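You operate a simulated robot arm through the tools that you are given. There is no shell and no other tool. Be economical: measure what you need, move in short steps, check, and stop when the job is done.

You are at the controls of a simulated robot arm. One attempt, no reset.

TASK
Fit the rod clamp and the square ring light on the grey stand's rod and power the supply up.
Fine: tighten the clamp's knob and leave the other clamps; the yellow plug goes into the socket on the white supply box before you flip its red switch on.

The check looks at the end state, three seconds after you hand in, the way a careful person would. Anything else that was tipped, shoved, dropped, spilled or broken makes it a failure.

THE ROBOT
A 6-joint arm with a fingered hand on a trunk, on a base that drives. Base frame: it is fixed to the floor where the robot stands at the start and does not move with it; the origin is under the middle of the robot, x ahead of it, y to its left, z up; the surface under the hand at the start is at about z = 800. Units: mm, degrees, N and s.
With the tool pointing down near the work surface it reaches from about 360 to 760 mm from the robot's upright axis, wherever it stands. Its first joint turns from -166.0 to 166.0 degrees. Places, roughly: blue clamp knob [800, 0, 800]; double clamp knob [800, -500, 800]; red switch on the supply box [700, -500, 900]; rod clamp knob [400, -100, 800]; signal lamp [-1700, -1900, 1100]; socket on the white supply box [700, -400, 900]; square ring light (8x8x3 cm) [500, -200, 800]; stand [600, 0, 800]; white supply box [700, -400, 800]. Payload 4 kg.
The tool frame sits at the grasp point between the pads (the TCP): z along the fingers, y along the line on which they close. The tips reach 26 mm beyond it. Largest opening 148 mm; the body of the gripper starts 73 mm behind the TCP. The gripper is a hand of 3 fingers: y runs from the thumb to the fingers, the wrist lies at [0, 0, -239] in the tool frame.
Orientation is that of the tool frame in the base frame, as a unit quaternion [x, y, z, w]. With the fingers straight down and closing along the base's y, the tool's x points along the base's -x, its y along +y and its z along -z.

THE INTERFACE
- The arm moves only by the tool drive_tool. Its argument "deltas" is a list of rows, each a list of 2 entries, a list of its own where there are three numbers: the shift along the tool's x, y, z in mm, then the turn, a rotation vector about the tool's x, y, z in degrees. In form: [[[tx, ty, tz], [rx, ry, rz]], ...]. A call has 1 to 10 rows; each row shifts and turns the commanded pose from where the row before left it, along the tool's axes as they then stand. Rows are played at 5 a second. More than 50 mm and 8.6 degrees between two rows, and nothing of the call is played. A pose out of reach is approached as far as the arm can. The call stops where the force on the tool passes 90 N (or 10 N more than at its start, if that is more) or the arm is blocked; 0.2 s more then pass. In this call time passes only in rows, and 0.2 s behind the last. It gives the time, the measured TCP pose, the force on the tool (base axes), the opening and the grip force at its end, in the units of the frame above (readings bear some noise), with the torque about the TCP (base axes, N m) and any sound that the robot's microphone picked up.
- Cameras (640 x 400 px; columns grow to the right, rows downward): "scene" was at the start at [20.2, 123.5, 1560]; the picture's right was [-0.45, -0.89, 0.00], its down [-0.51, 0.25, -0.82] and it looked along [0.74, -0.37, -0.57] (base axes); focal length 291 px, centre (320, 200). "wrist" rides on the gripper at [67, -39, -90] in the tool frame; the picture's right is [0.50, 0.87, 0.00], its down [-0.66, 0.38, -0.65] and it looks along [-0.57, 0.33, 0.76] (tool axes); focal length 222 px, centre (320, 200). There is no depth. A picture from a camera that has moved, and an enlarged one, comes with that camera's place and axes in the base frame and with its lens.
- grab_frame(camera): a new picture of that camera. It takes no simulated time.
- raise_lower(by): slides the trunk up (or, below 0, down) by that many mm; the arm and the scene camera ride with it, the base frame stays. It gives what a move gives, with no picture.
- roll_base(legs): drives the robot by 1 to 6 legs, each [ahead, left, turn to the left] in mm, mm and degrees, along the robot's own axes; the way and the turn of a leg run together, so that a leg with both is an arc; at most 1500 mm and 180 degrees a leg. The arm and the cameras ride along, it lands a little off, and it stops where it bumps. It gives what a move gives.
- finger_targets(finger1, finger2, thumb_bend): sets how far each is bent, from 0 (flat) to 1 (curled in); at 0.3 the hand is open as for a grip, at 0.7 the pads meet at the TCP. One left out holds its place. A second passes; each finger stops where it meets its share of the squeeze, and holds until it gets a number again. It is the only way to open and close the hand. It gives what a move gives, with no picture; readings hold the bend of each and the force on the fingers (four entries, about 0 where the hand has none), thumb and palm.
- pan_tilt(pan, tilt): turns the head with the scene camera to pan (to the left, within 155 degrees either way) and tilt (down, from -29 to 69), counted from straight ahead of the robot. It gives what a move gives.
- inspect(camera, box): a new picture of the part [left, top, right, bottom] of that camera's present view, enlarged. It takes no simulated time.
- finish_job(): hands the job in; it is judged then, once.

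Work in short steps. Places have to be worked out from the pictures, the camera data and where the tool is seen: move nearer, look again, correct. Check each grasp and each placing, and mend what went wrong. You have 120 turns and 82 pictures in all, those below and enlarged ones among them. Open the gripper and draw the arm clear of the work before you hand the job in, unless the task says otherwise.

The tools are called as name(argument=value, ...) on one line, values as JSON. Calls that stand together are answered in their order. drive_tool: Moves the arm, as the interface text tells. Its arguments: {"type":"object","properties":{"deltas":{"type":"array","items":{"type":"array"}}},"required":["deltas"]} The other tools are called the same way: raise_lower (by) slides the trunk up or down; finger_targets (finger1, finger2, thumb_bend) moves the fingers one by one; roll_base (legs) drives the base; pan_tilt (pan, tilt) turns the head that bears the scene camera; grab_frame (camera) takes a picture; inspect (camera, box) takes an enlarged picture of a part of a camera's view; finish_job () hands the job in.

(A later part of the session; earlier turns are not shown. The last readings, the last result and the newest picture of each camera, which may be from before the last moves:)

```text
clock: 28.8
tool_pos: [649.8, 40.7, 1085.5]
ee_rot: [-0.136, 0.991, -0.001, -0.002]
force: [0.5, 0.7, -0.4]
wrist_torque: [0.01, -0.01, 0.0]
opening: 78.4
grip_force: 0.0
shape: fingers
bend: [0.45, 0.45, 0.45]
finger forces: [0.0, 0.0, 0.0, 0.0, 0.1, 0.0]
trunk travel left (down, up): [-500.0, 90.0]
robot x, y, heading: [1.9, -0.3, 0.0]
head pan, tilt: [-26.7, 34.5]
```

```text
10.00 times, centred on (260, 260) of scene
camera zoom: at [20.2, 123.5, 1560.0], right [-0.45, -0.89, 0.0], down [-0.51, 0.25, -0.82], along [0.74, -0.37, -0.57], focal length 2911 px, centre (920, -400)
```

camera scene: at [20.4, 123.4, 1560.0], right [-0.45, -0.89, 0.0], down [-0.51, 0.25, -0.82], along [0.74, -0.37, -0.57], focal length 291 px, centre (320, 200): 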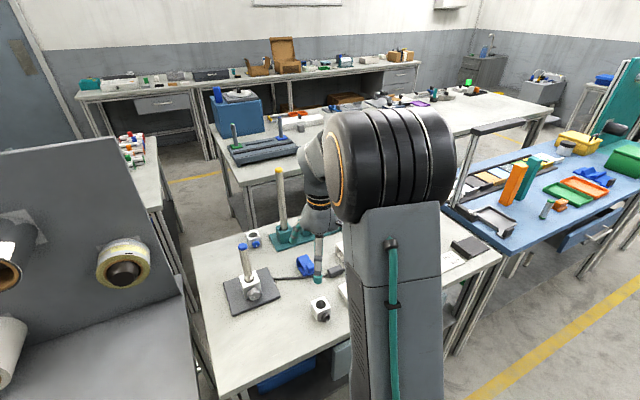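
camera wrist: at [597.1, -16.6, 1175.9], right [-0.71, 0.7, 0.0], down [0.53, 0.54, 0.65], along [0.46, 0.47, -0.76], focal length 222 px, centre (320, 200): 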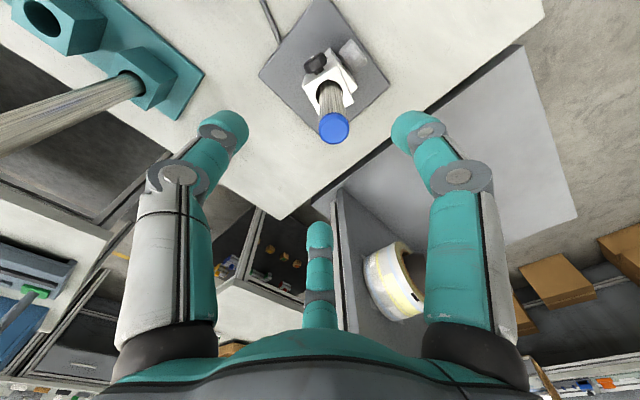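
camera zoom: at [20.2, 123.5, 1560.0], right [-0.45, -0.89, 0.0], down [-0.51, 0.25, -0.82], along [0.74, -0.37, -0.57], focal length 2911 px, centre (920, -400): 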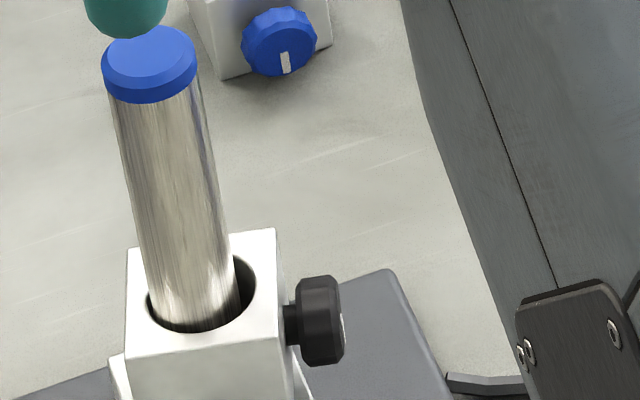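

Knob sits at about (636,14,874), facing azimuth ≈ -106°. I back the hand off to -y and start turning it toward horizontal, pointing at the knob.

drive_tool(deltas=[[[26, -37, 0], [0, 0, 0]], [[26, -37, 0], [0, 0, 0]], [[26, -37, 0], [0, 0, 0]], [[26, -37, 0], [0, 0, 0]], [[0, 0, 0], [0, 0, 8]], [[0, 0, 0], [0, 0, 8]], [[0, 0, 0], [0, 0, 8]], [[0, 0, 0], [0, 0, 7.5]]])

drive_tool(deltas=[[[0, 0, 0], [-8.5, 0, 0]], [[0, 0, 0], [-8.5, 0, 0]], [[0, 0, 0], [-8.5, 0, 0]], [[0, 0, 0], [-8.5, 0, 0]], [[0, 0, 0], [-8.5, 0, 0]], [[0, 0, 0], [-8.5, 0, 0]], [[0, 0, 0], [-8.5, 0, 0]], [[0, 0, 0], [-8.5, 0, 0]]])

```text
clock: 30.6
tool_pos: [588.6, -128.5, 1083.6]
ee_rot: [0.139, 0.99, 0.0, -0.001]
force: [0.1, 0.3, -0.4]
wrist_torque: [0.02, 0.0, 0.0]
opening: 78.1
grip_force: 0.0
shape: fingers
bend: [0.45, 0.45, 0.45]
finger forces: [0.0, 0.0, 0.0, 0.0, 0.0, 0.0]
trunk travel left (down, up): [-500.0, 90.0]
robot x, y, heading: [2.0, -1.1, -0.2]
head pan, tilt: [-26.7, 34.5]
```

```text
clock: 32.4
tool_pos: [590.7, -129.2, 1085.2]
ee_rot: [0.116, 0.821, 0.554, 0.077]
force: [0.4, 0.6, 0.1]
wrist_torque: [0.0, -0.01, -0.04]
opening: 78.1
grip_force: 0.0
shape: fingers
bend: [0.45, 0.45, 0.45]
finger forces: [0.0, 0.0, 0.1, 0.0, 0.0, 0.1]
trunk travel left (down, up): [-500.0, 90.0]
robot x, y, heading: [0.8, 2.1, -0.1]
head pan, tilt: [-26.7, 34.5]
```

drive_tool(deltas=[[[0, 0, 0], [-8, 0, 0]], [[0, 0, 0], [-8, 0, 0]], [[0, 0, 0], [-6, 0, 0]], [[0, 0, 0], [0, 0, 8.5]], [[0, 0, 0], [0, 0, 8.5]], [[0, 0, 0], [0, 0, 8.5]], [[0, 0, 0], [0, 0, 8.5]], [[0, 0, 0], [0, 0, 8.5]], [[0, 0, 0], [0, 0, 8.5]], [[0, 0, 0], [0, 0, 8.5]]])

grab_frame(camera="wrist")

grab_frame(camera="scene")

```text
clock: 34.6
tool_pos: [648.2, -125.8, 1114.6]
ee_rot: [0.434, 0.559, 0.656, -0.263]
force: [-0.3, 0.2, 0.4]
wrist_torque: [0.01, 0.0, -0.02]
opening: 78.4
grip_force: 0.0
shape: fingers
bend: [0.45, 0.45, 0.45]
finger forces: [0.1, 0.1, 0.1, 0.1, 0.1, 0.1]
out of reach, approached as far as the arm can: row 2, 3
trunk travel left (down, up): [-500.0, 90.0]
robot x, y, heading: [-0.5, -1.9, -0.0]
head pan, tilt: [-26.7, 34.5]
```

```text
44 pictures are left
camera wrist: at [558.9, -195.4, 1152.6], right [0.48, -0.13, 0.87], down [0.45, -0.81, -0.37], along [0.75, 0.57, -0.33], focal length 222 px, centre (320, 200)
```

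wrist: 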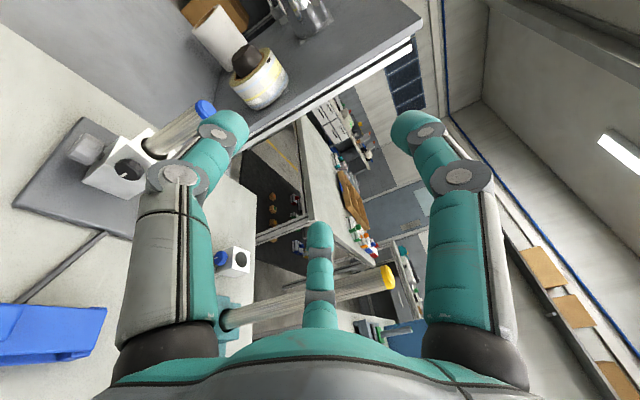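

```text
43 pictures are left
camera scene: at [20.3, 123.4, 1560.0], right [-0.45, -0.89, 0.0], down [-0.51, 0.25, -0.82], along [0.74, -0.37, -0.57], focal length 291 px, centre (320, 200)
```

scene: 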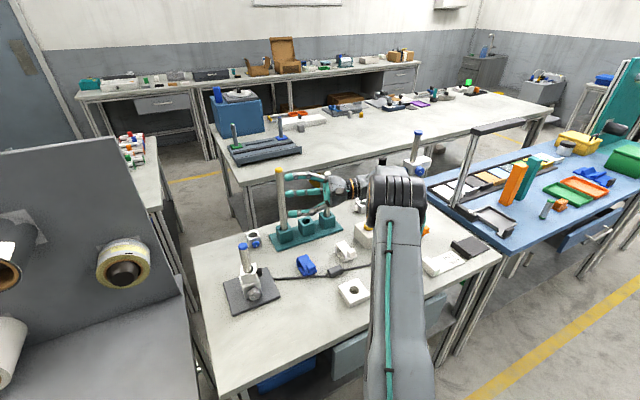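

The tool now points exactly along the knob axis (az 74°). Since the arm configuration works at this relative height, I test the pose sideways above the work first; then I'll lower by the trunk.

drive_tool(deltas=[[[8.5, -14.5, 38], [0, 0, 0]], [[8.5, -14.5, 38], [0, 0, 0]], [[8.5, -14.5, 38], [0, 0, 0]]])

drive_tool(deltas=[[[0, 0, 0], [0, 0, 8.5]], [[0, 0, 0], [0, 0, 8.5]], [[0, 0, 0], [0, 0, 8.5]], [[0, 0, 0], [0, 0, 8.5]], [[0, 0, 0], [0, 0, 8.5]], [[0, 0, 0], [0, 0, 8.5]], [[0, 0, 0], [0, 0, 8.5]]])

```text
clock: 35.4
tool_pos: [630.2, -0.8, 1114.6]
ee_rot: [0.434, 0.559, 0.656, -0.261]
force: [-0.1, 0.1, -0.3]
wrist_torque: [0.0, 0.0, 0.0]
opening: 78.3
grip_force: 0.1
shape: fingers
bend: [0.45, 0.45, 0.45]
finger forces: [0.0, 0.0, 0.1, 0.0, 0.0, 0.1]
trunk travel left (down, up): [-500.0, 90.0]
robot x, y, heading: [2.6, -0.2, 0.0]
head pan, tilt: [-26.7, 34.5]
```

```text
clock: 37.0
tool_pos: [631.4, -3.0, 1113.6]
ee_rot: [0.654, 0.27, 0.438, -0.555]
force: [-0.2, 0.5, 0.2]
wrist_torque: [0.01, 0.02, 0.01]
opening: 78.2
grip_force: 0.0
shape: fingers
bend: [0.45, 0.45, 0.45]
finger forces: [0.0, 0.1, 0.1, 0.0, 0.0, 0.1]
trunk travel left (down, up): [-500.0, 90.0]
robot x, y, heading: [1.6, -0.1, 0.0]
head pan, tilt: [-26.7, 34.5]
```

Roll range 60→120° works there. I roll back, retreat 90 mm, and lower the trunk.

drive_tool(deltas=[[[0, 0, -30], [0, 0, -8.5]], [[0, 0, -30], [0, 0, -8.5]], [[0, 0, -30], [0, 0, -8.5]], [[0, 0, 0], [0, 0, -8.5]], [[0, 0, 0], [0, 0, -8.5]], [[0, 0, 0], [0, 0, -8.5]], [[0, 0, 0], [0, 0, -8.5]]])

raise_lower(by=-200)

grab_frame(camera="wrist")

grab_frame(camera="scene")

```text
clock: 38.6
tool_pos: [607.3, -90.3, 1113.2]
ee_rot: [0.432, 0.561, 0.656, -0.261]
force: [1.0, -0.2, -0.4]
wrist_torque: [-0.01, -0.01, -0.01]
opening: 78.4
grip_force: 0.0
shape: fingers
bend: [0.45, 0.45, 0.45]
finger forces: [0.0, 0.0, 0.0, 0.0, 0.0, 0.0]
trunk travel left (down, up): [-500.0, 90.0]
robot x, y, heading: [0.5, -0.3, 0.3]
head pan, tilt: [-26.7, 34.5]
```

```text
clock: 40.8
tool_pos: [607.0, -89.7, 913.7]
ee_rot: [0.434, 0.559, 0.656, -0.263]
force: [-0.9, -0.3, 0.5]
wrist_torque: [-0.01, 0.02, -0.03]
opening: 78.5
grip_force: 0.1
shape: fingers
bend: [0.45, 0.45, 0.45]
finger forces: [0.0, 0.0, 0.1, 0.0, 0.0, 0.0]
trunk travel left (down, up): [-300.0, 290.0]
robot x, y, heading: [0.9, 2.2, -0.0]
head pan, tilt: [-26.7, 34.5]
```

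```text
42 pictures are left
camera wrist: at [517.3, -158.5, 951.8], right [0.48, -0.13, 0.87], down [0.45, -0.81, -0.37], along [0.75, 0.57, -0.32], focal length 222 px, centre (320, 200)
```

wrist: 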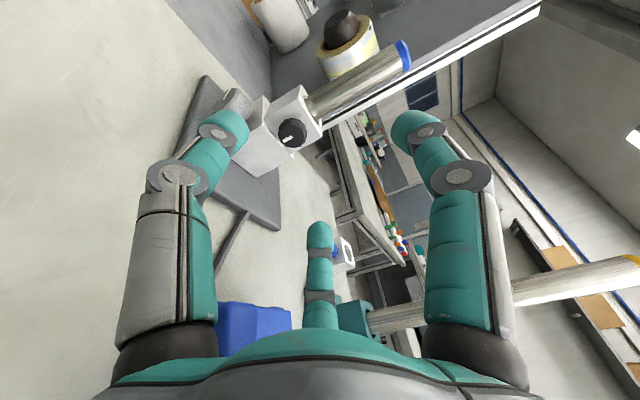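

```text
41 pictures are left
camera scene: at [20.2, 123.4, 1360.0], right [-0.45, -0.89, 0.0], down [-0.51, 0.25, -0.82], along [0.74, -0.37, -0.57], focal length 291 px, centre (320, 200)
```

scene: 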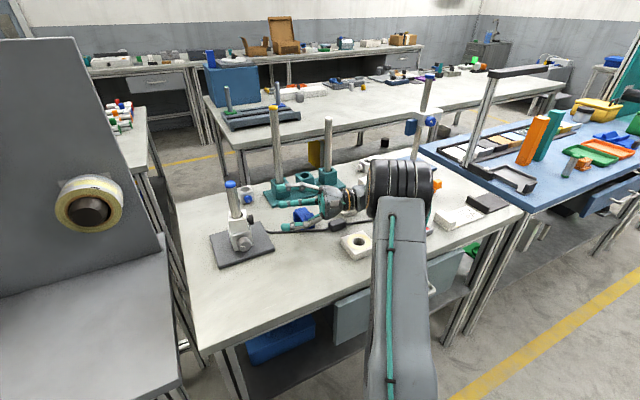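

inspect(camera="wrist", box=[200, 30, 420, 190])

inspect(camera="scene", box=[200, 170, 300, 270])

```text
2.50 times, centred on (310, 110) of wrist
camera zoom: at [517.3, -158.5, 951.8], right [0.48, -0.13, 0.87], down [0.45, -0.81, -0.37], along [0.75, 0.57, -0.32], focal length 555 px, centre (345, 425)
```

zoom: 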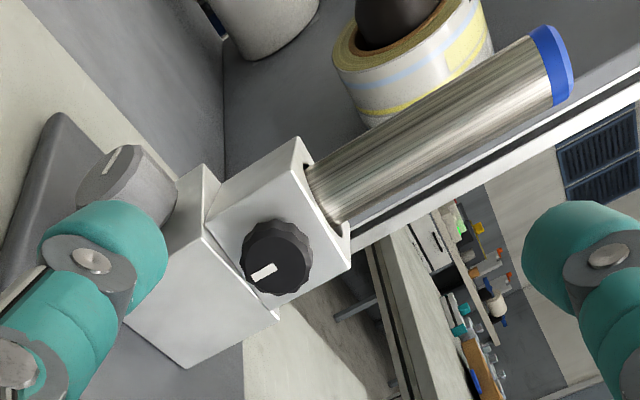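

```text
4.00 times, centred on (250, 220) of scene
camera zoom: at [20.2, 123.4, 1360.0], right [-0.45, -0.89, 0.0], down [-0.51, 0.25, -0.82], along [0.74, -0.37, -0.57], focal length 1165 px, centre (600, 120)
```

zoom: 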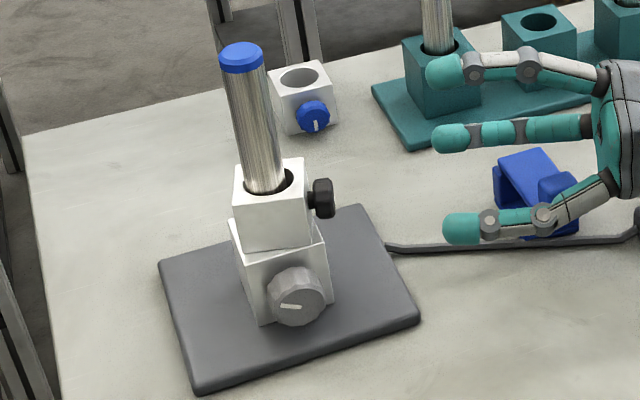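

Knob refined to about (632,8,882), its mark pointing down. I move to 35 mm short of the gripping pose.

drive_tool(deltas=[[[-12, -9, 10], [0, 0, 0]], [[-12, -8.5, 20], [0, 0, 0]], [[0, 0, 25], [0, 0, 0]]])

grab_frame(camera="wrist")

```text
clock: 41.6
tool_pos: [611.4, -48.6, 889.3]
ee_rot: [0.435, 0.558, 0.66, -0.255]
force: [-45.5, -12.0, 27.9]
wrist_torque: [-3.05, 1.31, -3.68]
opening: 78.1
grip_force: 38.9
shape: fingers
bend: [0.45, 0.45, 0.45]
finger forces: [0.0, 0.5, 0.1, 0.0, 0.0, 77.4]
trunk travel left (down, up): [-300.0, 290.0]
robot x, y, heading: [-3.8, -4.3, -0.2]
head pan, tilt: [-26.7, 34.5]
stopped in row 3: the force on the tool passed its limit at 96 N (the readings are from after the stop); the commanded pose is now the measured one
```

```text
38 pictures are left
camera wrist: at [521.1, -116.8, 928.2], right [0.47, -0.14, 0.87], down [0.44, -0.82, -0.37], along [0.77, 0.56, -0.32], focal length 222 px, centre (320, 200)
```

wrist: 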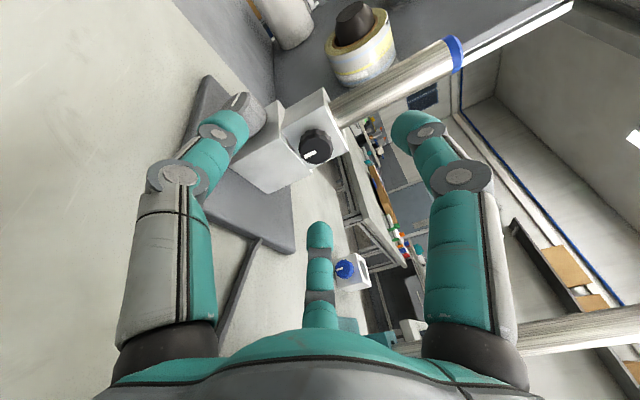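

The palm touched something (likely the blue clip). I back off along the approach's reverse and up, then check.

drive_tool(deltas=[[[0, 0, -15], [0, 0, 0]], [[21, 12, -15], [0, 0, 0]]])

inspect(camera="scene", box=[210, 140, 370, 260])

```text
clock: 42.2
tool_pos: [608.2, -73.5, 907.2]
ee_rot: [0.437, 0.558, 0.656, -0.258]
force: [-0.5, -0.3, 0.5]
wrist_torque: [0.02, 0.03, 0.02]
opening: 78.7
grip_force: 0.1
shape: fingers
bend: [0.45, 0.45, 0.45]
finger forces: [0.1, 0.0, 0.1, 0.0, 0.0, 0.0]
trunk travel left (down, up): [-300.0, 290.0]
robot x, y, heading: [-2.2, -0.4, -0.3]
head pan, tilt: [-26.7, 34.5]
```

```text
3.33 times, centred on (290, 200) of scene
camera zoom: at [20.3, 122.4, 1359.5], right [-0.45, -0.89, 0.0], down [-0.51, 0.26, -0.82], along [0.73, -0.37, -0.57], focal length 970 px, centre (420, 200)
```

zoom: 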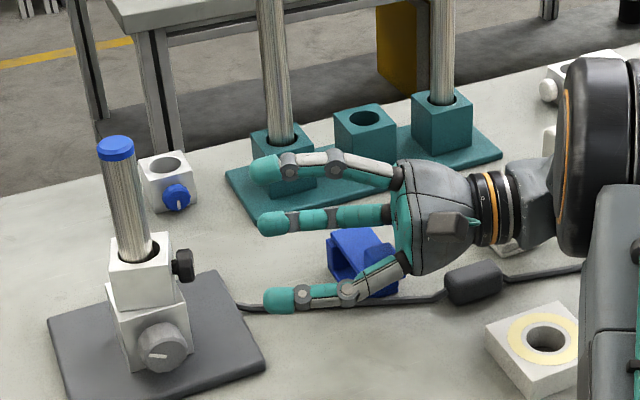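

The clip did not visibly move. I change the approach azimuth to ≈55° (the loose clamp will swivel with the grip), which keeps the palm clear of the blue clip.

drive_tool(deltas=[[[0, 0, 0], [-5.5, -3.2, 0]], [[0, 0, 0], [-5.5, -3.2, 0]], [[0, 0, 0], [-5.5, -3.2, 0]], [[-2.6, -10.7, 10], [0, 0, 0]], [[-2.6, -10.7, 10], [0, 0, 0]], [[-2.6, -10.7, 10], [0, 0, 0]]])

inspect(camera="scene", box=[210, 140, 370, 260])

grab_frame(camera="wrist")

```text
clock: 43.6
tool_pos: [605.8, -35.3, 886.6]
ee_rot: [0.522, 0.477, 0.692, -0.144]
force: [-0.5, -1.1, 0.1]
wrist_torque: [0.05, -0.03, 0.01]
opening: 78.4
grip_force: 0.0
shape: fingers
bend: [0.45, 0.45, 0.45]
finger forces: [0.0, 0.0, 0.0, 0.0, 0.1, 0.0]
trunk travel left (down, up): [-300.0, 290.0]
robot x, y, heading: [0.6, 0.9, -0.2]
head pan, tilt: [-26.7, 34.5]
```

```text
3.33 times, centred on (290, 200) of scene
camera zoom: at [19.5, 122.2, 1360.0], right [-0.45, -0.89, 0.0], down [-0.51, 0.26, -0.82], along [0.73, -0.37, -0.57], focal length 970 px, centre (420, 200)
```

zoom: 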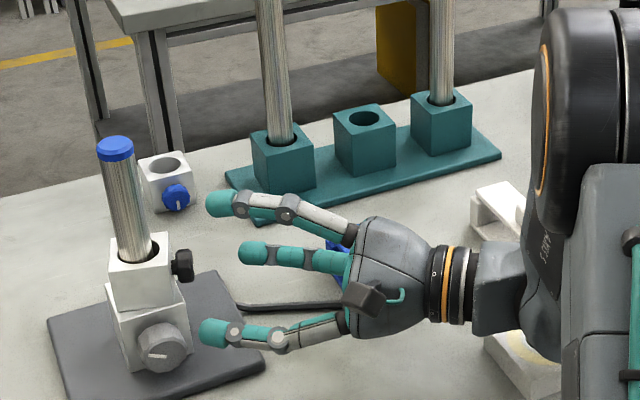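

```text
35 pictures are left
camera wrist: at [499.1, -70.4, 925.0], right [0.4, -0.29, 0.87], down [0.15, -0.92, -0.37], along [0.9, 0.28, -0.32], focal length 222 px, centre (320, 200)
```

wrist: 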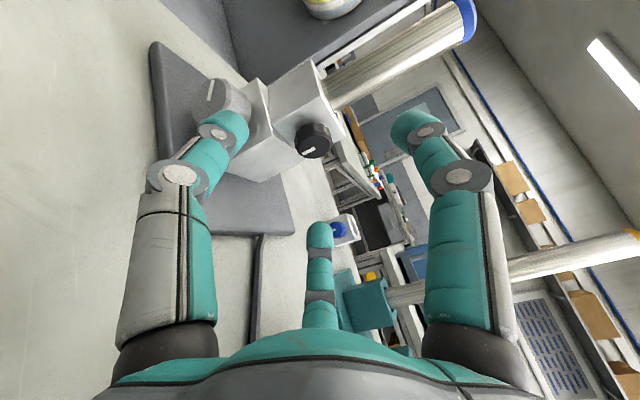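

Clear of the clip now. I close the fingers partway and advance on the knob.

finger_targets(finger1=0.52, finger2=0.52, thumb_bend=0.52)

drive_tool(deltas=[[[0.5, -5.8, 8], [0, 0, 0]], [[0.5, 0, 12], [0, 0, 0]]])

grab_frame(camera="wrist")

inspect(camera="scene", box=[210, 160, 310, 260])

```text
clock: 44.6
tool_pos: [605.5, -36.5, 887.2]
ee_rot: [0.522, 0.477, 0.692, -0.145]
force: [-1.0, 0.1, -0.1]
wrist_torque: [-0.01, -0.04, -0.03]
opening: 56.1
grip_force: 0.1
shape: fingers
bend: [0.52, 0.52, 0.52]
finger forces: [0.0, 0.0, 0.0, 0.0, 0.1, 0.0]
trunk travel left (down, up): [-300.0, 290.0]
robot x, y, heading: [0.8, 1.6, -0.1]
head pan, tilt: [-26.7, 34.5]
```

```text
clock: 45.2
tool_pos: [614.0, -15.8, 884.2]
ee_rot: [0.521, 0.478, 0.692, -0.145]
force: [0.3, -0.5, -0.1]
wrist_torque: [0.0, 0.01, 0.0]
opening: 56.2
grip_force: 0.1
shape: fingers
bend: [0.52, 0.52, 0.52]
finger forces: [0.0, 0.0, 0.1, 0.1, 0.1, 0.0]
trunk travel left (down, up): [-300.0, 290.0]
robot x, y, heading: [2.3, -1.1, -0.1]
head pan, tilt: [-26.7, 34.5]
```

```text
34 pictures are left
camera wrist: at [506.2, -51.3, 922.1], right [0.4, -0.29, 0.87], down [0.15, -0.92, -0.37], along [0.9, 0.28, -0.32], focal length 222 px, centre (320, 200)
```

wrist: 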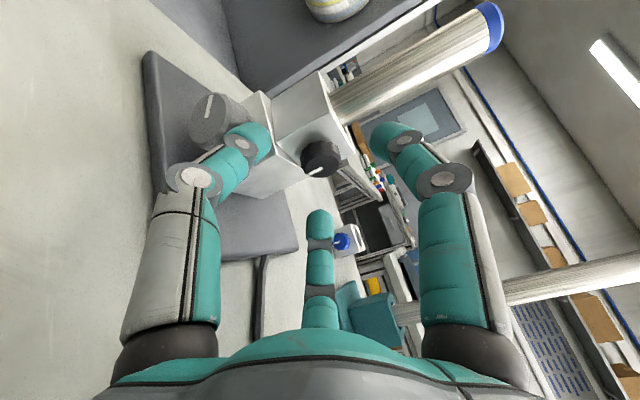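

```text
4.00 times, centred on (260, 210) of scene
camera zoom: at [19.6, 122.1, 1360.0], right [-0.45, -0.89, 0.0], down [-0.51, 0.26, -0.82], along [0.73, -0.37, -0.57], focal length 1165 px, centre (560, 160)
```

zoom: 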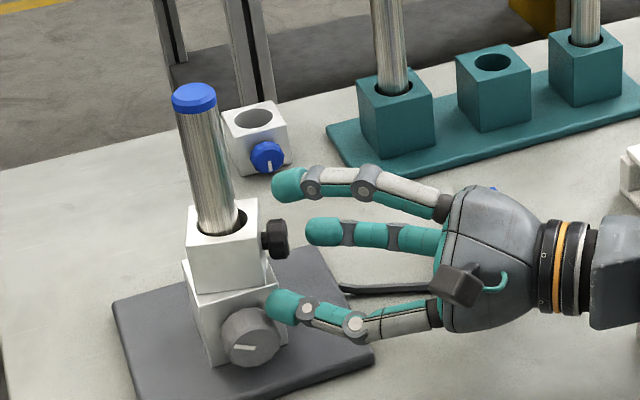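

The thumb is near the grey knob, so I roll the hand +32° to lift it clear before going on.

drive_tool(deltas=[[[0, 0, 0], [0, 0, 8]], [[0, 0, 0], [0, 0, 8]], [[0, 0, 0], [0, 0, 8]], [[0, 0, 0], [0, 0, 8]]])

grab_frame(camera="wrist")

```text
clock: 46.2
tool_pos: [613.8, -16.9, 884.5]
ee_rot: [0.633, 0.315, 0.625, -0.331]
force: [0.3, 0.7, 0.1]
wrist_torque: [0.0, 0.01, -0.01]
opening: 56.1
grip_force: 0.0
shape: fingers
bend: [0.52, 0.52, 0.52]
finger forces: [0.0, 0.0, 0.1, 0.0, 0.0, 0.1]
trunk travel left (down, up): [-300.0, 290.0]
robot x, y, heading: [-2.3, 0.5, -0.3]
head pan, tilt: [-26.7, 34.5]
```

```text
32 pictures are left
camera wrist: at [531.2, -69.8, 953.0], right [0.71, -0.51, 0.48], down [-0.09, -0.74, -0.67], along [0.69, 0.43, -0.58], focal length 222 px, centre (320, 200)
```

wrist: 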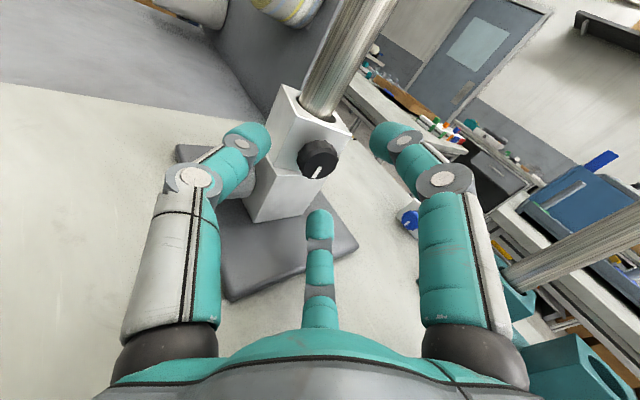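

Good view: the knob lies on the hand axis about 37 mm ahead of the TCP. I advance and close.

drive_tool(deltas=[[[0.5, -2, 6], [0, 0, 0]], [[0, 0, 6], [0, 0, 0]], [[0, 0, 6], [0, 0, 0]]])

finger_targets(finger1=0.6, finger2=0.6, thumb_bend=0.6)

grab_frame(camera="wrist")

```text
clock: 47.0
tool_pos: [622.2, -0.3, 884.3]
ee_rot: [0.634, 0.314, 0.625, -0.33]
force: [0.5, -0.7, 0.3]
wrist_torque: [0.0, 0.04, 0.0]
opening: 55.9
grip_force: 0.0
shape: fingers
bend: [0.52, 0.52, 0.52]
finger forces: [0.1, 0.1, 0.0, 0.1, 0.0, 0.0]
trunk travel left (down, up): [-300.0, 290.0]
robot x, y, heading: [-4.2, -3.5, -0.3]
head pan, tilt: [-26.7, 34.5]
```

```text
clock: 48.0
tool_pos: [622.8, -0.4, 885.0]
ee_rot: [0.634, 0.314, 0.625, -0.33]
force: [0.5, 0.5, 0.6]
wrist_torque: [0.01, 0.02, 0.04]
opening: 30.9
grip_force: 0.0
shape: fingers
bend: [0.6, 0.6, 0.6]
finger forces: [0.0, 0.0, 0.1, 0.0, 1.0, 0.0]
trunk travel left (down, up): [-300.0, 290.0]
robot x, y, heading: [-1.4, -1.2, -0.1]
head pan, tilt: [-26.7, 34.5]
```

```text
31 pictures are left
camera wrist: at [540.0, -54.0, 952.9], right [0.71, -0.51, 0.48], down [-0.09, -0.74, -0.66], along [0.7, 0.43, -0.57], focal length 222 px, centre (320, 200)
```

wrist: 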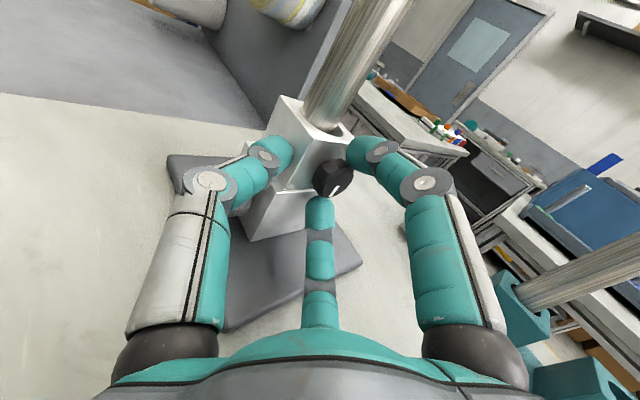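

The thumb pushed the clamp corner and swivelled the clamp the wrong way. I'll re-open, back off, shift to its +x side and sweep the knob round toward the hand with the two fingers.

finger_targets(finger1=0.45, finger2=0.45, thumb_bend=0.45)

drive_tool(deltas=[[[0, 0, -28], [0, 0, 0]], [[0, 12, 0], [0, 0, 0]], [[0, 0, 14], [0, 0, 0]], [[0, 0, 14], [0, 0, 0]]])

finger_targets(finger1=0.59, finger2=0.59)

drive_tool(deltas=[[[0, -5.5, -1], [0, 0, 0]], [[0, -5.5, -1], [0, 0, 0]], [[0, -5.5, -2], [0, 0, 0]], [[0, -6, -3], [0, 0, 0]]])

grab_frame(camera="wrist")

```text
clock: 49.0
tool_pos: [622.6, -1.2, 884.9]
ee_rot: [0.633, 0.315, 0.625, -0.33]
force: [-0.6, 1.1, 0.1]
wrist_torque: [0.01, 0.01, -0.02]
opening: 78.1
grip_force: 0.0
shape: fingers
bend: [0.45, 0.45, 0.45]
finger forces: [0.1, 0.1, 0.1, 0.1, 0.0, 0.0]
trunk travel left (down, up): [-300.0, 290.0]
robot x, y, heading: [-1.2, -4.5, -0.2]
head pan, tilt: [-26.7, 34.5]
```

```text
clock: 50.0
tool_pos: [631.6, -8.2, 884.8]
ee_rot: [0.634, 0.313, 0.625, -0.33]
force: [0.1, -0.2, 0.6]
wrist_torque: [-0.02, -0.03, 0.02]
opening: 78.2
grip_force: 0.0
shape: fingers
bend: [0.45, 0.45, 0.45]
finger forces: [0.0, 0.0, 0.0, 0.0, 0.0, 0.0]
trunk travel left (down, up): [-300.0, 290.0]
robot x, y, heading: [-3.4, -3.7, -0.2]
head pan, tilt: [-26.7, 34.5]
```

```text
clock: 51.0
tool_pos: [632.0, -7.6, 884.3]
ee_rot: [0.633, 0.315, 0.625, -0.331]
force: [0.9, -0.6, 0.6]
wrist_torque: [-0.03, 0.02, 0.0]
opening: 57.3
grip_force: 0.0
shape: fingers
bend: [0.59, 0.59, 0.45]
finger forces: [0.1, 0.0, 0.0, 0.0, 0.1, 0.0]
trunk travel left (down, up): [-300.0, 290.0]
robot x, y, heading: [-1.2, 0.7, -0.0]
head pan, tilt: [-26.7, 34.5]
```

```text
clock: 52.0
tool_pos: [609.9, -0.7, 885.5]
ee_rot: [0.633, 0.314, 0.625, -0.33]
force: [-0.7, 0.1, -0.4]
wrist_torque: [-0.02, 0.01, 0.01]
opening: 57.4
grip_force: 0.1
shape: fingers
bend: [0.59, 0.59, 0.45]
finger forces: [0.1, 0.0, 0.0, 0.0, 0.0, 0.0]
trunk travel left (down, up): [-300.0, 290.0]
robot x, y, heading: [-2.2, 1.2, -0.2]
head pan, tilt: [-26.7, 34.5]
```

```text
30 pictures are left
camera wrist: at [527.0, -52.8, 953.8], right [0.71, -0.51, 0.48], down [-0.09, -0.74, -0.66], along [0.7, 0.43, -0.57], focal length 222 px, centre (320, 200)
```

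wrist: 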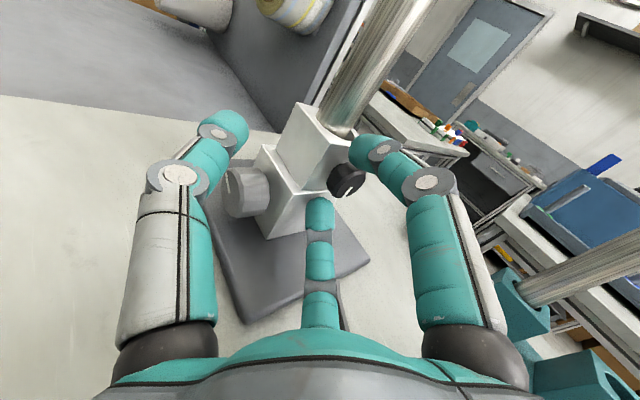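

The knob is actually further round (≈(650,14)); the fingers passed in front. I repeat deeper on its +x side and follow the arc.

finger_targets(finger1=0.48, finger2=0.48, thumb_bend=0.42)

drive_tool(deltas=[[[0, 0, -12], [0, 0, 0]], [[0, 16, 0], [0, 0, 0]], [[0, 15, 0], [0, 0, 0]], [[0, 0, 12], [0, 0, 0]], [[0, 0, 10], [0, 0, 0]], [[0, 0, 9], [0, 0, 0]]])

grab_frame(camera="wrist")

```text
clock: 53.0
tool_pos: [609.0, 0.2, 886.0]
ee_rot: [0.633, 0.315, 0.625, -0.331]
force: [0.2, -0.3, 0.3]
wrist_torque: [0.02, 0.02, -0.05]
opening: 78.1
grip_force: 0.1
shape: fingers
bend: [0.48, 0.48, 0.42]
finger forces: [0.1, 0.1, 0.0, 0.0, 0.1, 0.0]
trunk travel left (down, up): [-300.0, 290.0]
robot x, y, heading: [-0.5, -1.0, -0.4]
head pan, tilt: [-26.7, 34.5]
```

```text
clock: 54.5
tool_pos: [645.5, -3.9, 882.8]
ee_rot: [0.633, 0.315, 0.625, -0.33]
force: [0.5, 0.0, 0.5]
wrist_torque: [0.01, 0.0, 0.02]
opening: 78.4
grip_force: 0.0
shape: fingers
bend: [0.48, 0.48, 0.42]
finger forces: [0.0, 0.0, 0.0, 0.0, 0.1, 0.1]
trunk travel left (down, up): [-300.0, 290.0]
robot x, y, heading: [-0.8, 0.3, -0.3]
head pan, tilt: [-26.7, 34.5]
```

```text
29 pictures are left
camera wrist: at [563.4, -56.9, 952.1], right [0.71, -0.51, 0.48], down [-0.09, -0.74, -0.66], along [0.7, 0.43, -0.57], focal length 222 px, centre (320, 200)
```

wrist: 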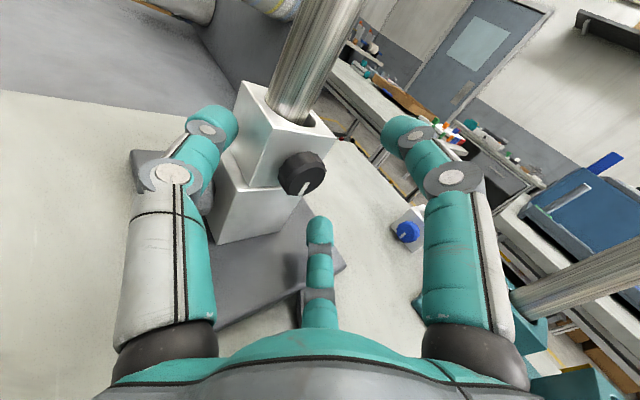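

Now the knob is at the right depth between the fingers. I close the pair and sweep along the arc.

finger_targets(finger1=0.6, finger2=0.6)

drive_tool(deltas=[[[1, -5, 0], [0, 0, 0]], [[0, -5, -4], [0, 0, 0]], [[0, -6, -4], [0, 0, 0]], [[0, -5.5, -2.5], [0, 0, 0]], [[0, -5.5, -1.5], [0, 0, 0]], [[0, -5.5, 0], [0, 0, 0]]])

grab_frame(camera="wrist")

```text
clock: 55.5
tool_pos: [645.5, -5.0, 884.6]
ee_rot: [0.633, 0.315, 0.625, -0.33]
force: [-0.8, -0.6, 0.5]
wrist_torque: [-0.01, -0.02, -0.03]
opening: 61.4
grip_force: 0.1
shape: fingers
bend: [0.6, 0.6, 0.42]
finger forces: [0.1, 0.1, 0.0, 0.0, 0.0, 0.0]
trunk travel left (down, up): [-300.0, 290.0]
robot x, y, heading: [-2.0, -0.1, -0.3]
head pan, tilt: [-26.7, 34.5]
```

```text
clock: 56.9
tool_pos: [612.3, 5.5, 886.4]
ee_rot: [0.633, 0.314, 0.625, -0.33]
force: [1.1, -6.6, 0.6]
wrist_torque: [-0.2, -0.02, -0.26]
opening: 61.0
grip_force: 3.2
shape: fingers
bend: [0.6, 0.58, 0.42]
finger forces: [0.1, 7.0, 0.0, 0.0, 0.0, 0.0]
trunk travel left (down, up): [-300.0, 290.0]
robot x, y, heading: [-3.0, -1.6, -0.3]
head pan, tilt: [-26.7, 34.5]
```

```text
28 pictures are left
camera wrist: at [530.1, -47.9, 954.3], right [0.71, -0.51, 0.48], down [-0.09, -0.74, -0.66], along [0.7, 0.43, -0.57], focal length 222 px, centre (320, 200)
```

wrist: 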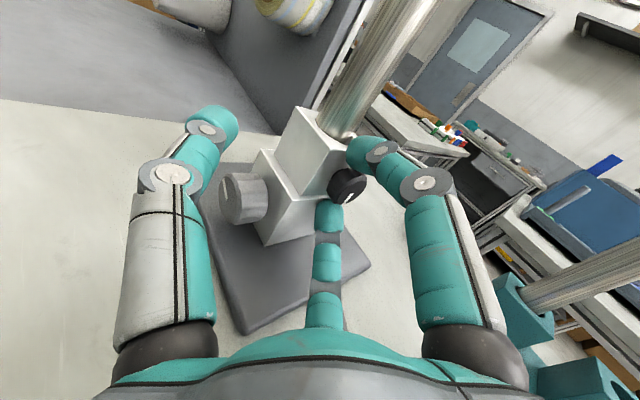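

The knob slipped through the gap between the two fingers. I'll close that pair together to act as a single pusher and repeat.

drive_tool(deltas=[[[0, 4, -8], [0, 0, 0]], [[0, 0, -10], [0, 0, 0]], [[0, 19, 0], [0, 0, 0]], [[0, 19, 0], [0, 0, 0]]])

finger_targets(finger1=0.67, finger2=0.67, thumb_bend=0.36)

drive_tool(deltas=[[[0, 0, 10], [0, 0, 0]], [[0, 0, 10], [0, 0, 0]], [[0, 0, 8], [0, 0, 0]]])

grab_frame(camera="wrist")

```text
clock: 57.9
tool_pos: [635.1, -32.9, 885.0]
ee_rot: [0.633, 0.315, 0.625, -0.33]
force: [-4.9, 3.1, 2.3]
wrist_torque: [-0.07, 0.15, -0.64]
opening: 61.1
grip_force: 3.4
shape: fingers
bend: [0.6, 0.6, 0.42]
finger forces: [0.0, 0.0, 0.0, 0.0, 0.0, 6.1]
trunk travel left (down, up): [-300.0, 290.0]
robot x, y, heading: [-2.0, -1.5, -0.3]
head pan, tilt: [-26.7, 34.5]
```

```text
clock: 58.9
tool_pos: [635.6, -32.5, 885.7]
ee_rot: [0.633, 0.315, 0.625, -0.33]
force: [-6.0, 5.9, 2.5]
wrist_torque: [-0.07, 0.2, -0.84]
opening: 63.5
grip_force: 4.0
shape: fingers
bend: [0.67, 0.67, 0.36]
finger forces: [0.1, 0.0, 0.0, 0.0, 0.0, 8.1]
trunk travel left (down, up): [-300.0, 290.0]
robot x, y, heading: [2.0, -2.8, -0.2]
head pan, tilt: [-26.7, 34.5]
```

```text
clock: 59.6
tool_pos: [653.0, -10.5, 885.7]
ee_rot: [0.633, 0.315, 0.625, -0.33]
force: [0.1, -0.6, -0.5]
wrist_torque: [-0.01, 0.0, 0.01]
opening: 63.6
grip_force: 0.1
shape: fingers
bend: [0.67, 0.67, 0.36]
finger forces: [0.1, 0.0, 0.0, 0.0, 0.0, 0.0]
trunk travel left (down, up): [-300.0, 290.0]
robot x, y, heading: [0.7, -4.7, -0.2]
head pan, tilt: [-26.7, 34.5]
```

```text
27 pictures are left
camera wrist: at [570.4, -63.1, 953.5], right [0.71, -0.51, 0.48], down [-0.09, -0.74, -0.66], along [0.7, 0.43, -0.57], focal length 222 px, centre (320, 200)
```

wrist: 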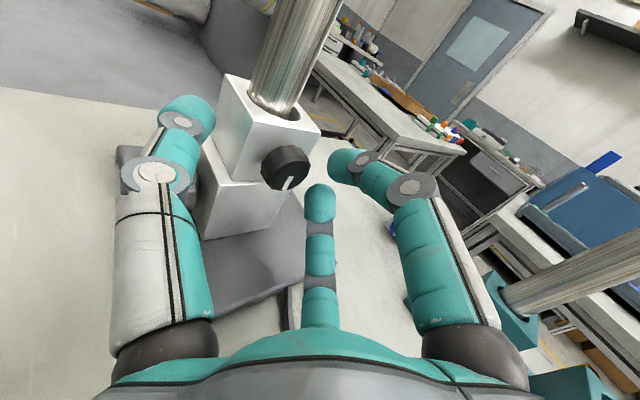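

Pair is now on the knob's +x side. Sweep along the arc.

drive_tool(deltas=[[[0, -5, 0], [0, 0, 0]], [[0, -5, -3], [0, 0, 0]], [[0, -5.5, -3], [0, 0, 0]], [[0, -5.5, -2], [0, 0, 0]], [[0, -5.5, -1], [0, 0, 0]]])

grab_frame(camera="wrist")

```text
clock: 60.9
tool_pos: [624.9, -1.4, 886.1]
ee_rot: [0.633, 0.315, 0.625, -0.33]
force: [0.2, 0.3, 0.1]
wrist_torque: [0.0, 0.01, 0.02]
opening: 64.0
grip_force: 0.0
shape: fingers
bend: [0.67, 0.67, 0.36]
finger forces: [0.0, 0.3, 0.0, 0.0, 0.0, 0.0]
trunk travel left (down, up): [-300.0, 290.0]
robot x, y, heading: [0.3, 2.3, -0.5]
head pan, tilt: [-26.7, 34.5]
```

```text
26 pictures are left
camera wrist: at [543.6, -54.7, 954.6], right [0.71, -0.51, 0.48], down [-0.09, -0.74, -0.66], along [0.7, 0.43, -0.57], focal length 222 px, centre (320, 200)
```

wrist: 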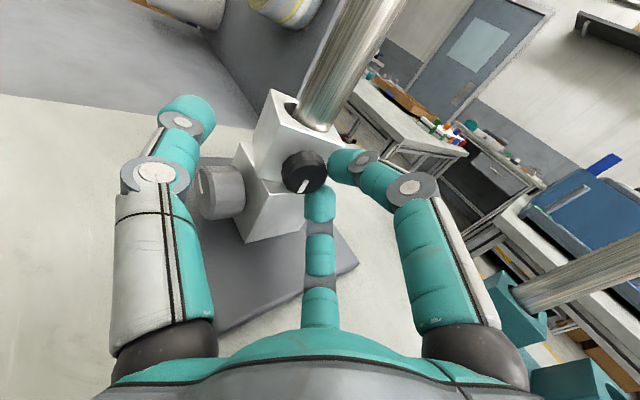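

Working: knob now at about az -114°. I sweep a little more, then re-centre the open fingers around the knob.

drive_tool(deltas=[[[0, -5, -0.5], [0, 0, 0]], [[0, -4, 0], [0, 0, 0]]])

finger_targets(finger1=0.52, finger2=0.52, thumb_bend=0.48)

drive_tool(deltas=[[[0, -7, -3], [0, 0, 0]], [[0, -7, 0], [0, 0, 0]]])

grab_frame(camera="wrist")

```text
clock: 61.5
tool_pos: [617.3, 3.1, 885.1]
ee_rot: [0.634, 0.314, 0.625, -0.33]
force: [-0.1, -0.3, 0.2]
wrist_torque: [-0.02, 0.01, 0.01]
opening: 63.9
grip_force: 0.2
shape: fingers
bend: [0.67, 0.67, 0.36]
finger forces: [0.2, 0.3, 0.0, 0.0, 0.0, 0.0]
trunk travel left (down, up): [-300.0, 290.0]
robot x, y, heading: [1.1, 0.3, -0.4]
head pan, tilt: [-26.7, 34.5]
```

```text
clock: 62.5
tool_pos: [618.7, 3.3, 884.9]
ee_rot: [0.633, 0.315, 0.625, -0.33]
force: [-0.8, 0.5, 0.6]
wrist_torque: [-0.03, 0.01, 0.0]
opening: 62.5
grip_force: 0.0
shape: fingers
bend: [0.52, 0.52, 0.48]
finger forces: [0.0, 0.0, 0.0, 0.0, 0.0, 0.0]
trunk travel left (down, up): [-300.0, 290.0]
robot x, y, heading: [-0.9, -1.2, -0.1]
head pan, tilt: [-26.7, 34.5]
```

```text
clock: 63.0
tool_pos: [605.6, 7.0, 887.0]
ee_rot: [0.633, 0.314, 0.625, -0.33]
force: [0.7, -5.6, -0.1]
wrist_torque: [-0.26, -0.06, -0.25]
opening: 62.3
grip_force: 2.3
shape: fingers
bend: [0.52, 0.5, 0.48]
finger forces: [0.1, 5.7, 0.0, 0.1, 0.0, 0.1]
trunk travel left (down, up): [-300.0, 290.0]
robot x, y, heading: [-2.5, -1.8, 0.2]
head pan, tilt: [-26.7, 34.5]
```

```text
25 pictures are left
camera wrist: at [523.0, -44.6, 955.5], right [0.71, -0.51, 0.48], down [-0.09, -0.74, -0.66], along [0.7, 0.43, -0.57], focal length 222 px, centre (320, 200)
```

wrist: 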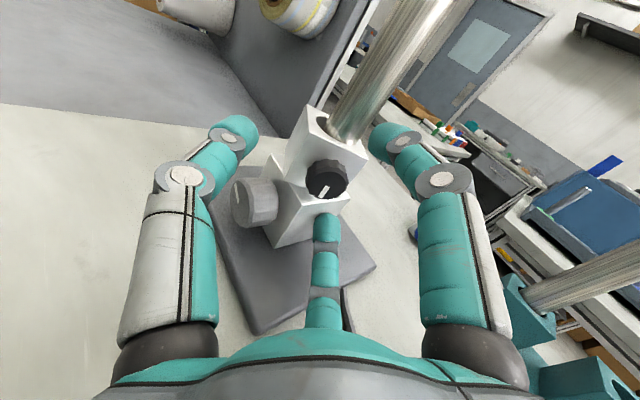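

The lower finger grazes the grey clamp; I back off slightly, centre on the knob, and close.

drive_tool(deltas=[[[0, 0, -6], [0, 0, 0]], [[0, 6, 0], [0, 0, 0]]])

finger_targets(finger1=0.58, finger2=0.58, thumb_bend=0.57)

drive_tool(deltas=[[[0, 0, 5], [0, 0, 0]]])

inspect(camera="wrist", box=[200, 90, 440, 240])

```text
clock: 63.6
tool_pos: [607.1, -0.1, 886.1]
ee_rot: [0.633, 0.315, 0.625, -0.33]
force: [0.7, 0.5, 0.1]
wrist_torque: [0.0, 0.0, 0.01]
opening: 62.2
grip_force: 0.0
shape: fingers
bend: [0.52, 0.52, 0.48]
finger forces: [0.1, 0.0, 0.0, 0.1, 0.1, 0.0]
trunk travel left (down, up): [-300.0, 290.0]
robot x, y, heading: [-1.3, 3.2, -0.3]
head pan, tilt: [-26.7, 34.5]
```

```text
clock: 64.7
tool_pos: [605.7, 1.2, 885.9]
ee_rot: [0.633, 0.315, 0.625, -0.33]
force: [-0.4, -1.0, 0.5]
wrist_torque: [0.02, 0.03, -0.02]
opening: 41.4
grip_force: 0.1
shape: fingers
bend: [0.57, 0.57, 0.56]
finger forces: [0.1, 0.1, 0.1, 0.0, 0.0, 0.1]
trunk travel left (down, up): [-300.0, 290.0]
robot x, y, heading: [-0.6, -1.8, -0.1]
head pan, tilt: [-26.7, 34.5]
```

```text
clock: 65.0
tool_pos: [608.0, 3.9, 885.6]
ee_rot: [0.633, 0.315, 0.626, -0.329]
force: [-2.2, -5.2, -0.1]
wrist_torque: [-0.2, 0.03, -0.18]
opening: 41.6
grip_force: 2.2
shape: fingers
bend: [0.57, 0.56, 0.56]
finger forces: [0.0, 5.2, 0.0, 0.0, 0.0, 0.0]
trunk travel left (down, up): [-300.0, 290.0]
robot x, y, heading: [-1.6, -0.9, -0.0]
head pan, tilt: [-26.7, 34.5]
```

```text
2.67 times, centred on (320, 165) of wrist
camera zoom: at [526.6, -49.6, 954.7], right [0.71, -0.51, 0.48], down [-0.09, -0.74, -0.66], along [0.7, 0.43, -0.57], focal length 592 px, centre (320, 293)
```

zoom: 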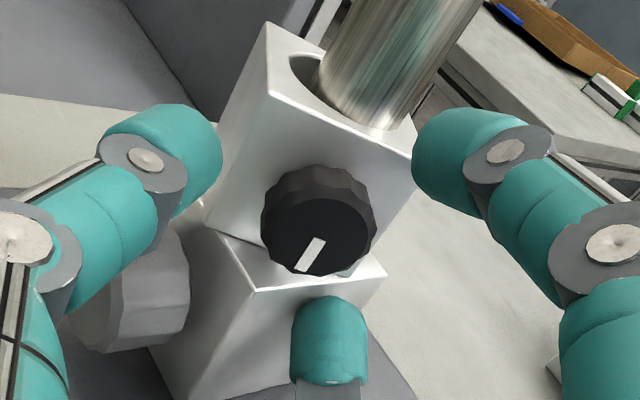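

Clear view: the lower finger meets the grey clamp's corner. Rolling back 32° puts a finger gap at the bottom, and then I can advance around the knob.

drive_tool(deltas=[[[0, 0, -8], [0, 0, 0]], [[0, 0, 0], [0, 0, -8]], [[0, 0, 0], [0, 0, -8]], [[0, 0, 0], [0, 0, -8]], [[0, 0, 0], [0, 0, -8]], [[0, 0, 8], [0, 0, 0]], [[0, 0, 5], [0, 0, 0]], [[0, 0, 4], [0, 0, 0]]])

inspect(camera="wrist", box=[200, 90, 440, 240])

```text
clock: 66.8
tool_pos: [614.5, 11.0, 886.3]
ee_rot: [0.521, 0.477, 0.692, -0.145]
force: [-1.0, -0.8, 0.4]
wrist_torque: [0.05, 0.0, 0.01]
opening: 41.6
grip_force: 1.7
shape: fingers
bend: [0.57, 0.57, 0.56]
finger forces: [1.4, 0.6, 0.0, 0.0, 0.7, 0.1]
trunk travel left (down, up): [-300.0, 290.0]
robot x, y, heading: [-0.5, -0.6, -0.2]
head pan, tilt: [-26.7, 34.5]
```

```text
2.67 times, centred on (320, 165) of wrist
camera zoom: at [507.4, -23.9, 924.5], right [0.4, -0.29, 0.87], down [0.15, -0.92, -0.37], along [0.9, 0.28, -0.32], focal length 592 px, centre (320, 293)
```

zoom: 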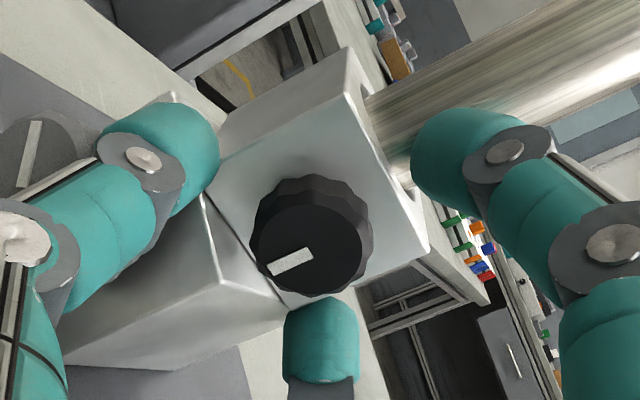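

All three fingers surround the knob. I squeeze, then turn clockwise.

finger_targets(finger1=0.72, finger2=0.72, thumb_bend=0.72)

inspect(camera="wrist", box=[200, 90, 440, 240])

```text
clock: 67.8
tool_pos: [614.3, 11.7, 886.2]
ee_rot: [0.522, 0.478, 0.692, -0.145]
force: [-2.9, -0.8, 3.3]
wrist_torque: [0.27, -0.11, 0.07]
opening: 24.1
grip_force: 23.0
shape: fingers
bend: [0.62, 0.58, 0.62]
finger forces: [18.9, 11.9, 0.0, 0.0, 14.8, 0.0]
trunk travel left (down, up): [-300.0, 290.0]
robot x, y, heading: [1.0, -2.4, -0.3]
head pan, tilt: [-26.7, 34.5]
```

```text
2.67 times, centred on (320, 165) of wrist
camera zoom: at [507.2, -23.6, 924.8], right [0.4, -0.29, 0.87], down [0.15, -0.92, -0.37], along [0.9, 0.28, -0.32], focal length 592 px, centre (320, 293)
```

zoom: 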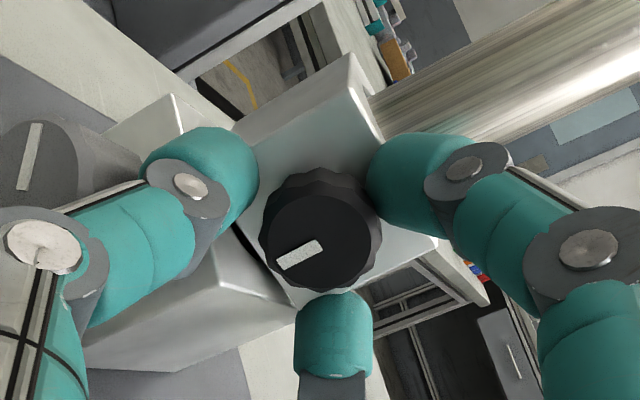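

Firmly gripped. I turn the knob clockwise (+z) by 40° and check that the mark follows.

drive_tool(deltas=[[[0, 0, 0], [0, 0, 8]], [[0, 0, 0], [0, 0, 8]], [[0, 0, 0], [0, 0, 8]], [[0, 0, 0], [0, 0, 8]], [[0, 0, 0], [0, 0, 8]]])

inspect(camera="wrist", box=[200, 90, 440, 240])

```text
clock: 69.0
tool_pos: [613.6, 11.8, 887.5]
ee_rot: [0.654, 0.268, 0.601, -0.374]
force: [0.5, -1.0, 8.4]
wrist_torque: [0.16, -0.51, -0.11]
opening: 16.6
grip_force: 21.0
shape: fingers
bend: [0.62, 0.61, 0.65]
finger forces: [15.3, 13.6, 0.1, 0.1, 12.9, 0.1]
trunk travel left (down, up): [-300.0, 290.0]
robot x, y, heading: [0.3, -1.6, -0.2]
head pan, tilt: [-26.7, 34.5]
```

```text
2.67 times, centred on (320, 165) of wrist
camera zoom: at [540.0, -47.7, 960.0], right [0.76, -0.55, 0.35], down [-0.17, -0.69, -0.71], along [0.63, 0.48, -0.61], focal length 592 px, centre (320, 293)
```

zoom: 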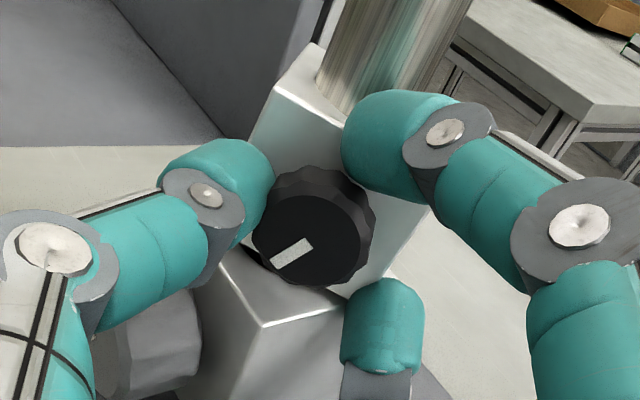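

The mark followed the hand; the knob is turning. I continue.

drive_tool(deltas=[[[0, 0, 0], [0, 0, 8]], [[0, 0, 0], [0, 0, 8]], [[0, 0, 0], [0, 0, 8]], [[0, 0, 0], [0, 0, 8]], [[0, 0, 0], [0, 0, 8]], [[0, 0, 0], [0, 0, 8]]])

inspect(camera="wrist", box=[200, 90, 440, 240])

```text
clock: 70.5
tool_pos: [614.0, 10.9, 887.9]
ee_rot: [0.707, -0.02, 0.397, -0.585]
force: [-1.2, -2.7, 16.8]
wrist_torque: [0.08, -0.54, 0.12]
opening: 6.6
grip_force: 24.0
shape: fingers
bend: [0.68, 0.71, 0.66]
finger forces: [16.4, 16.9, 0.0, 0.1, 14.7, 0.0]
trunk travel left (down, up): [-300.0, 290.0]
robot x, y, heading: [1.5, -0.7, -0.3]
head pan, tilt: [-26.7, 34.5]
```

```text
2.67 times, centred on (320, 165) of wrist
camera zoom: at [590.9, -84.7, 956.5], right [0.72, -0.52, -0.46], down [-0.67, -0.33, -0.67], along [0.2, 0.79, -0.58], focal length 592 px, centre (320, 293)
```

zoom: 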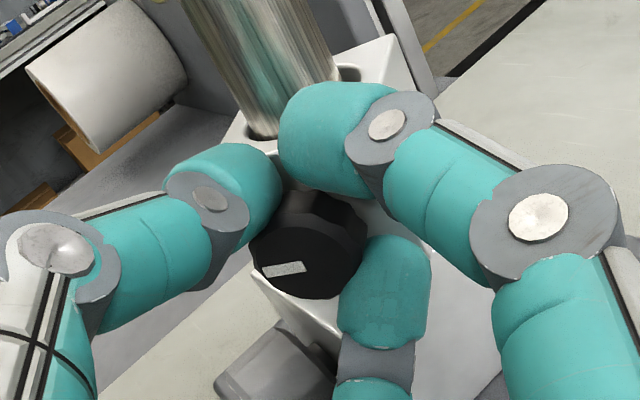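

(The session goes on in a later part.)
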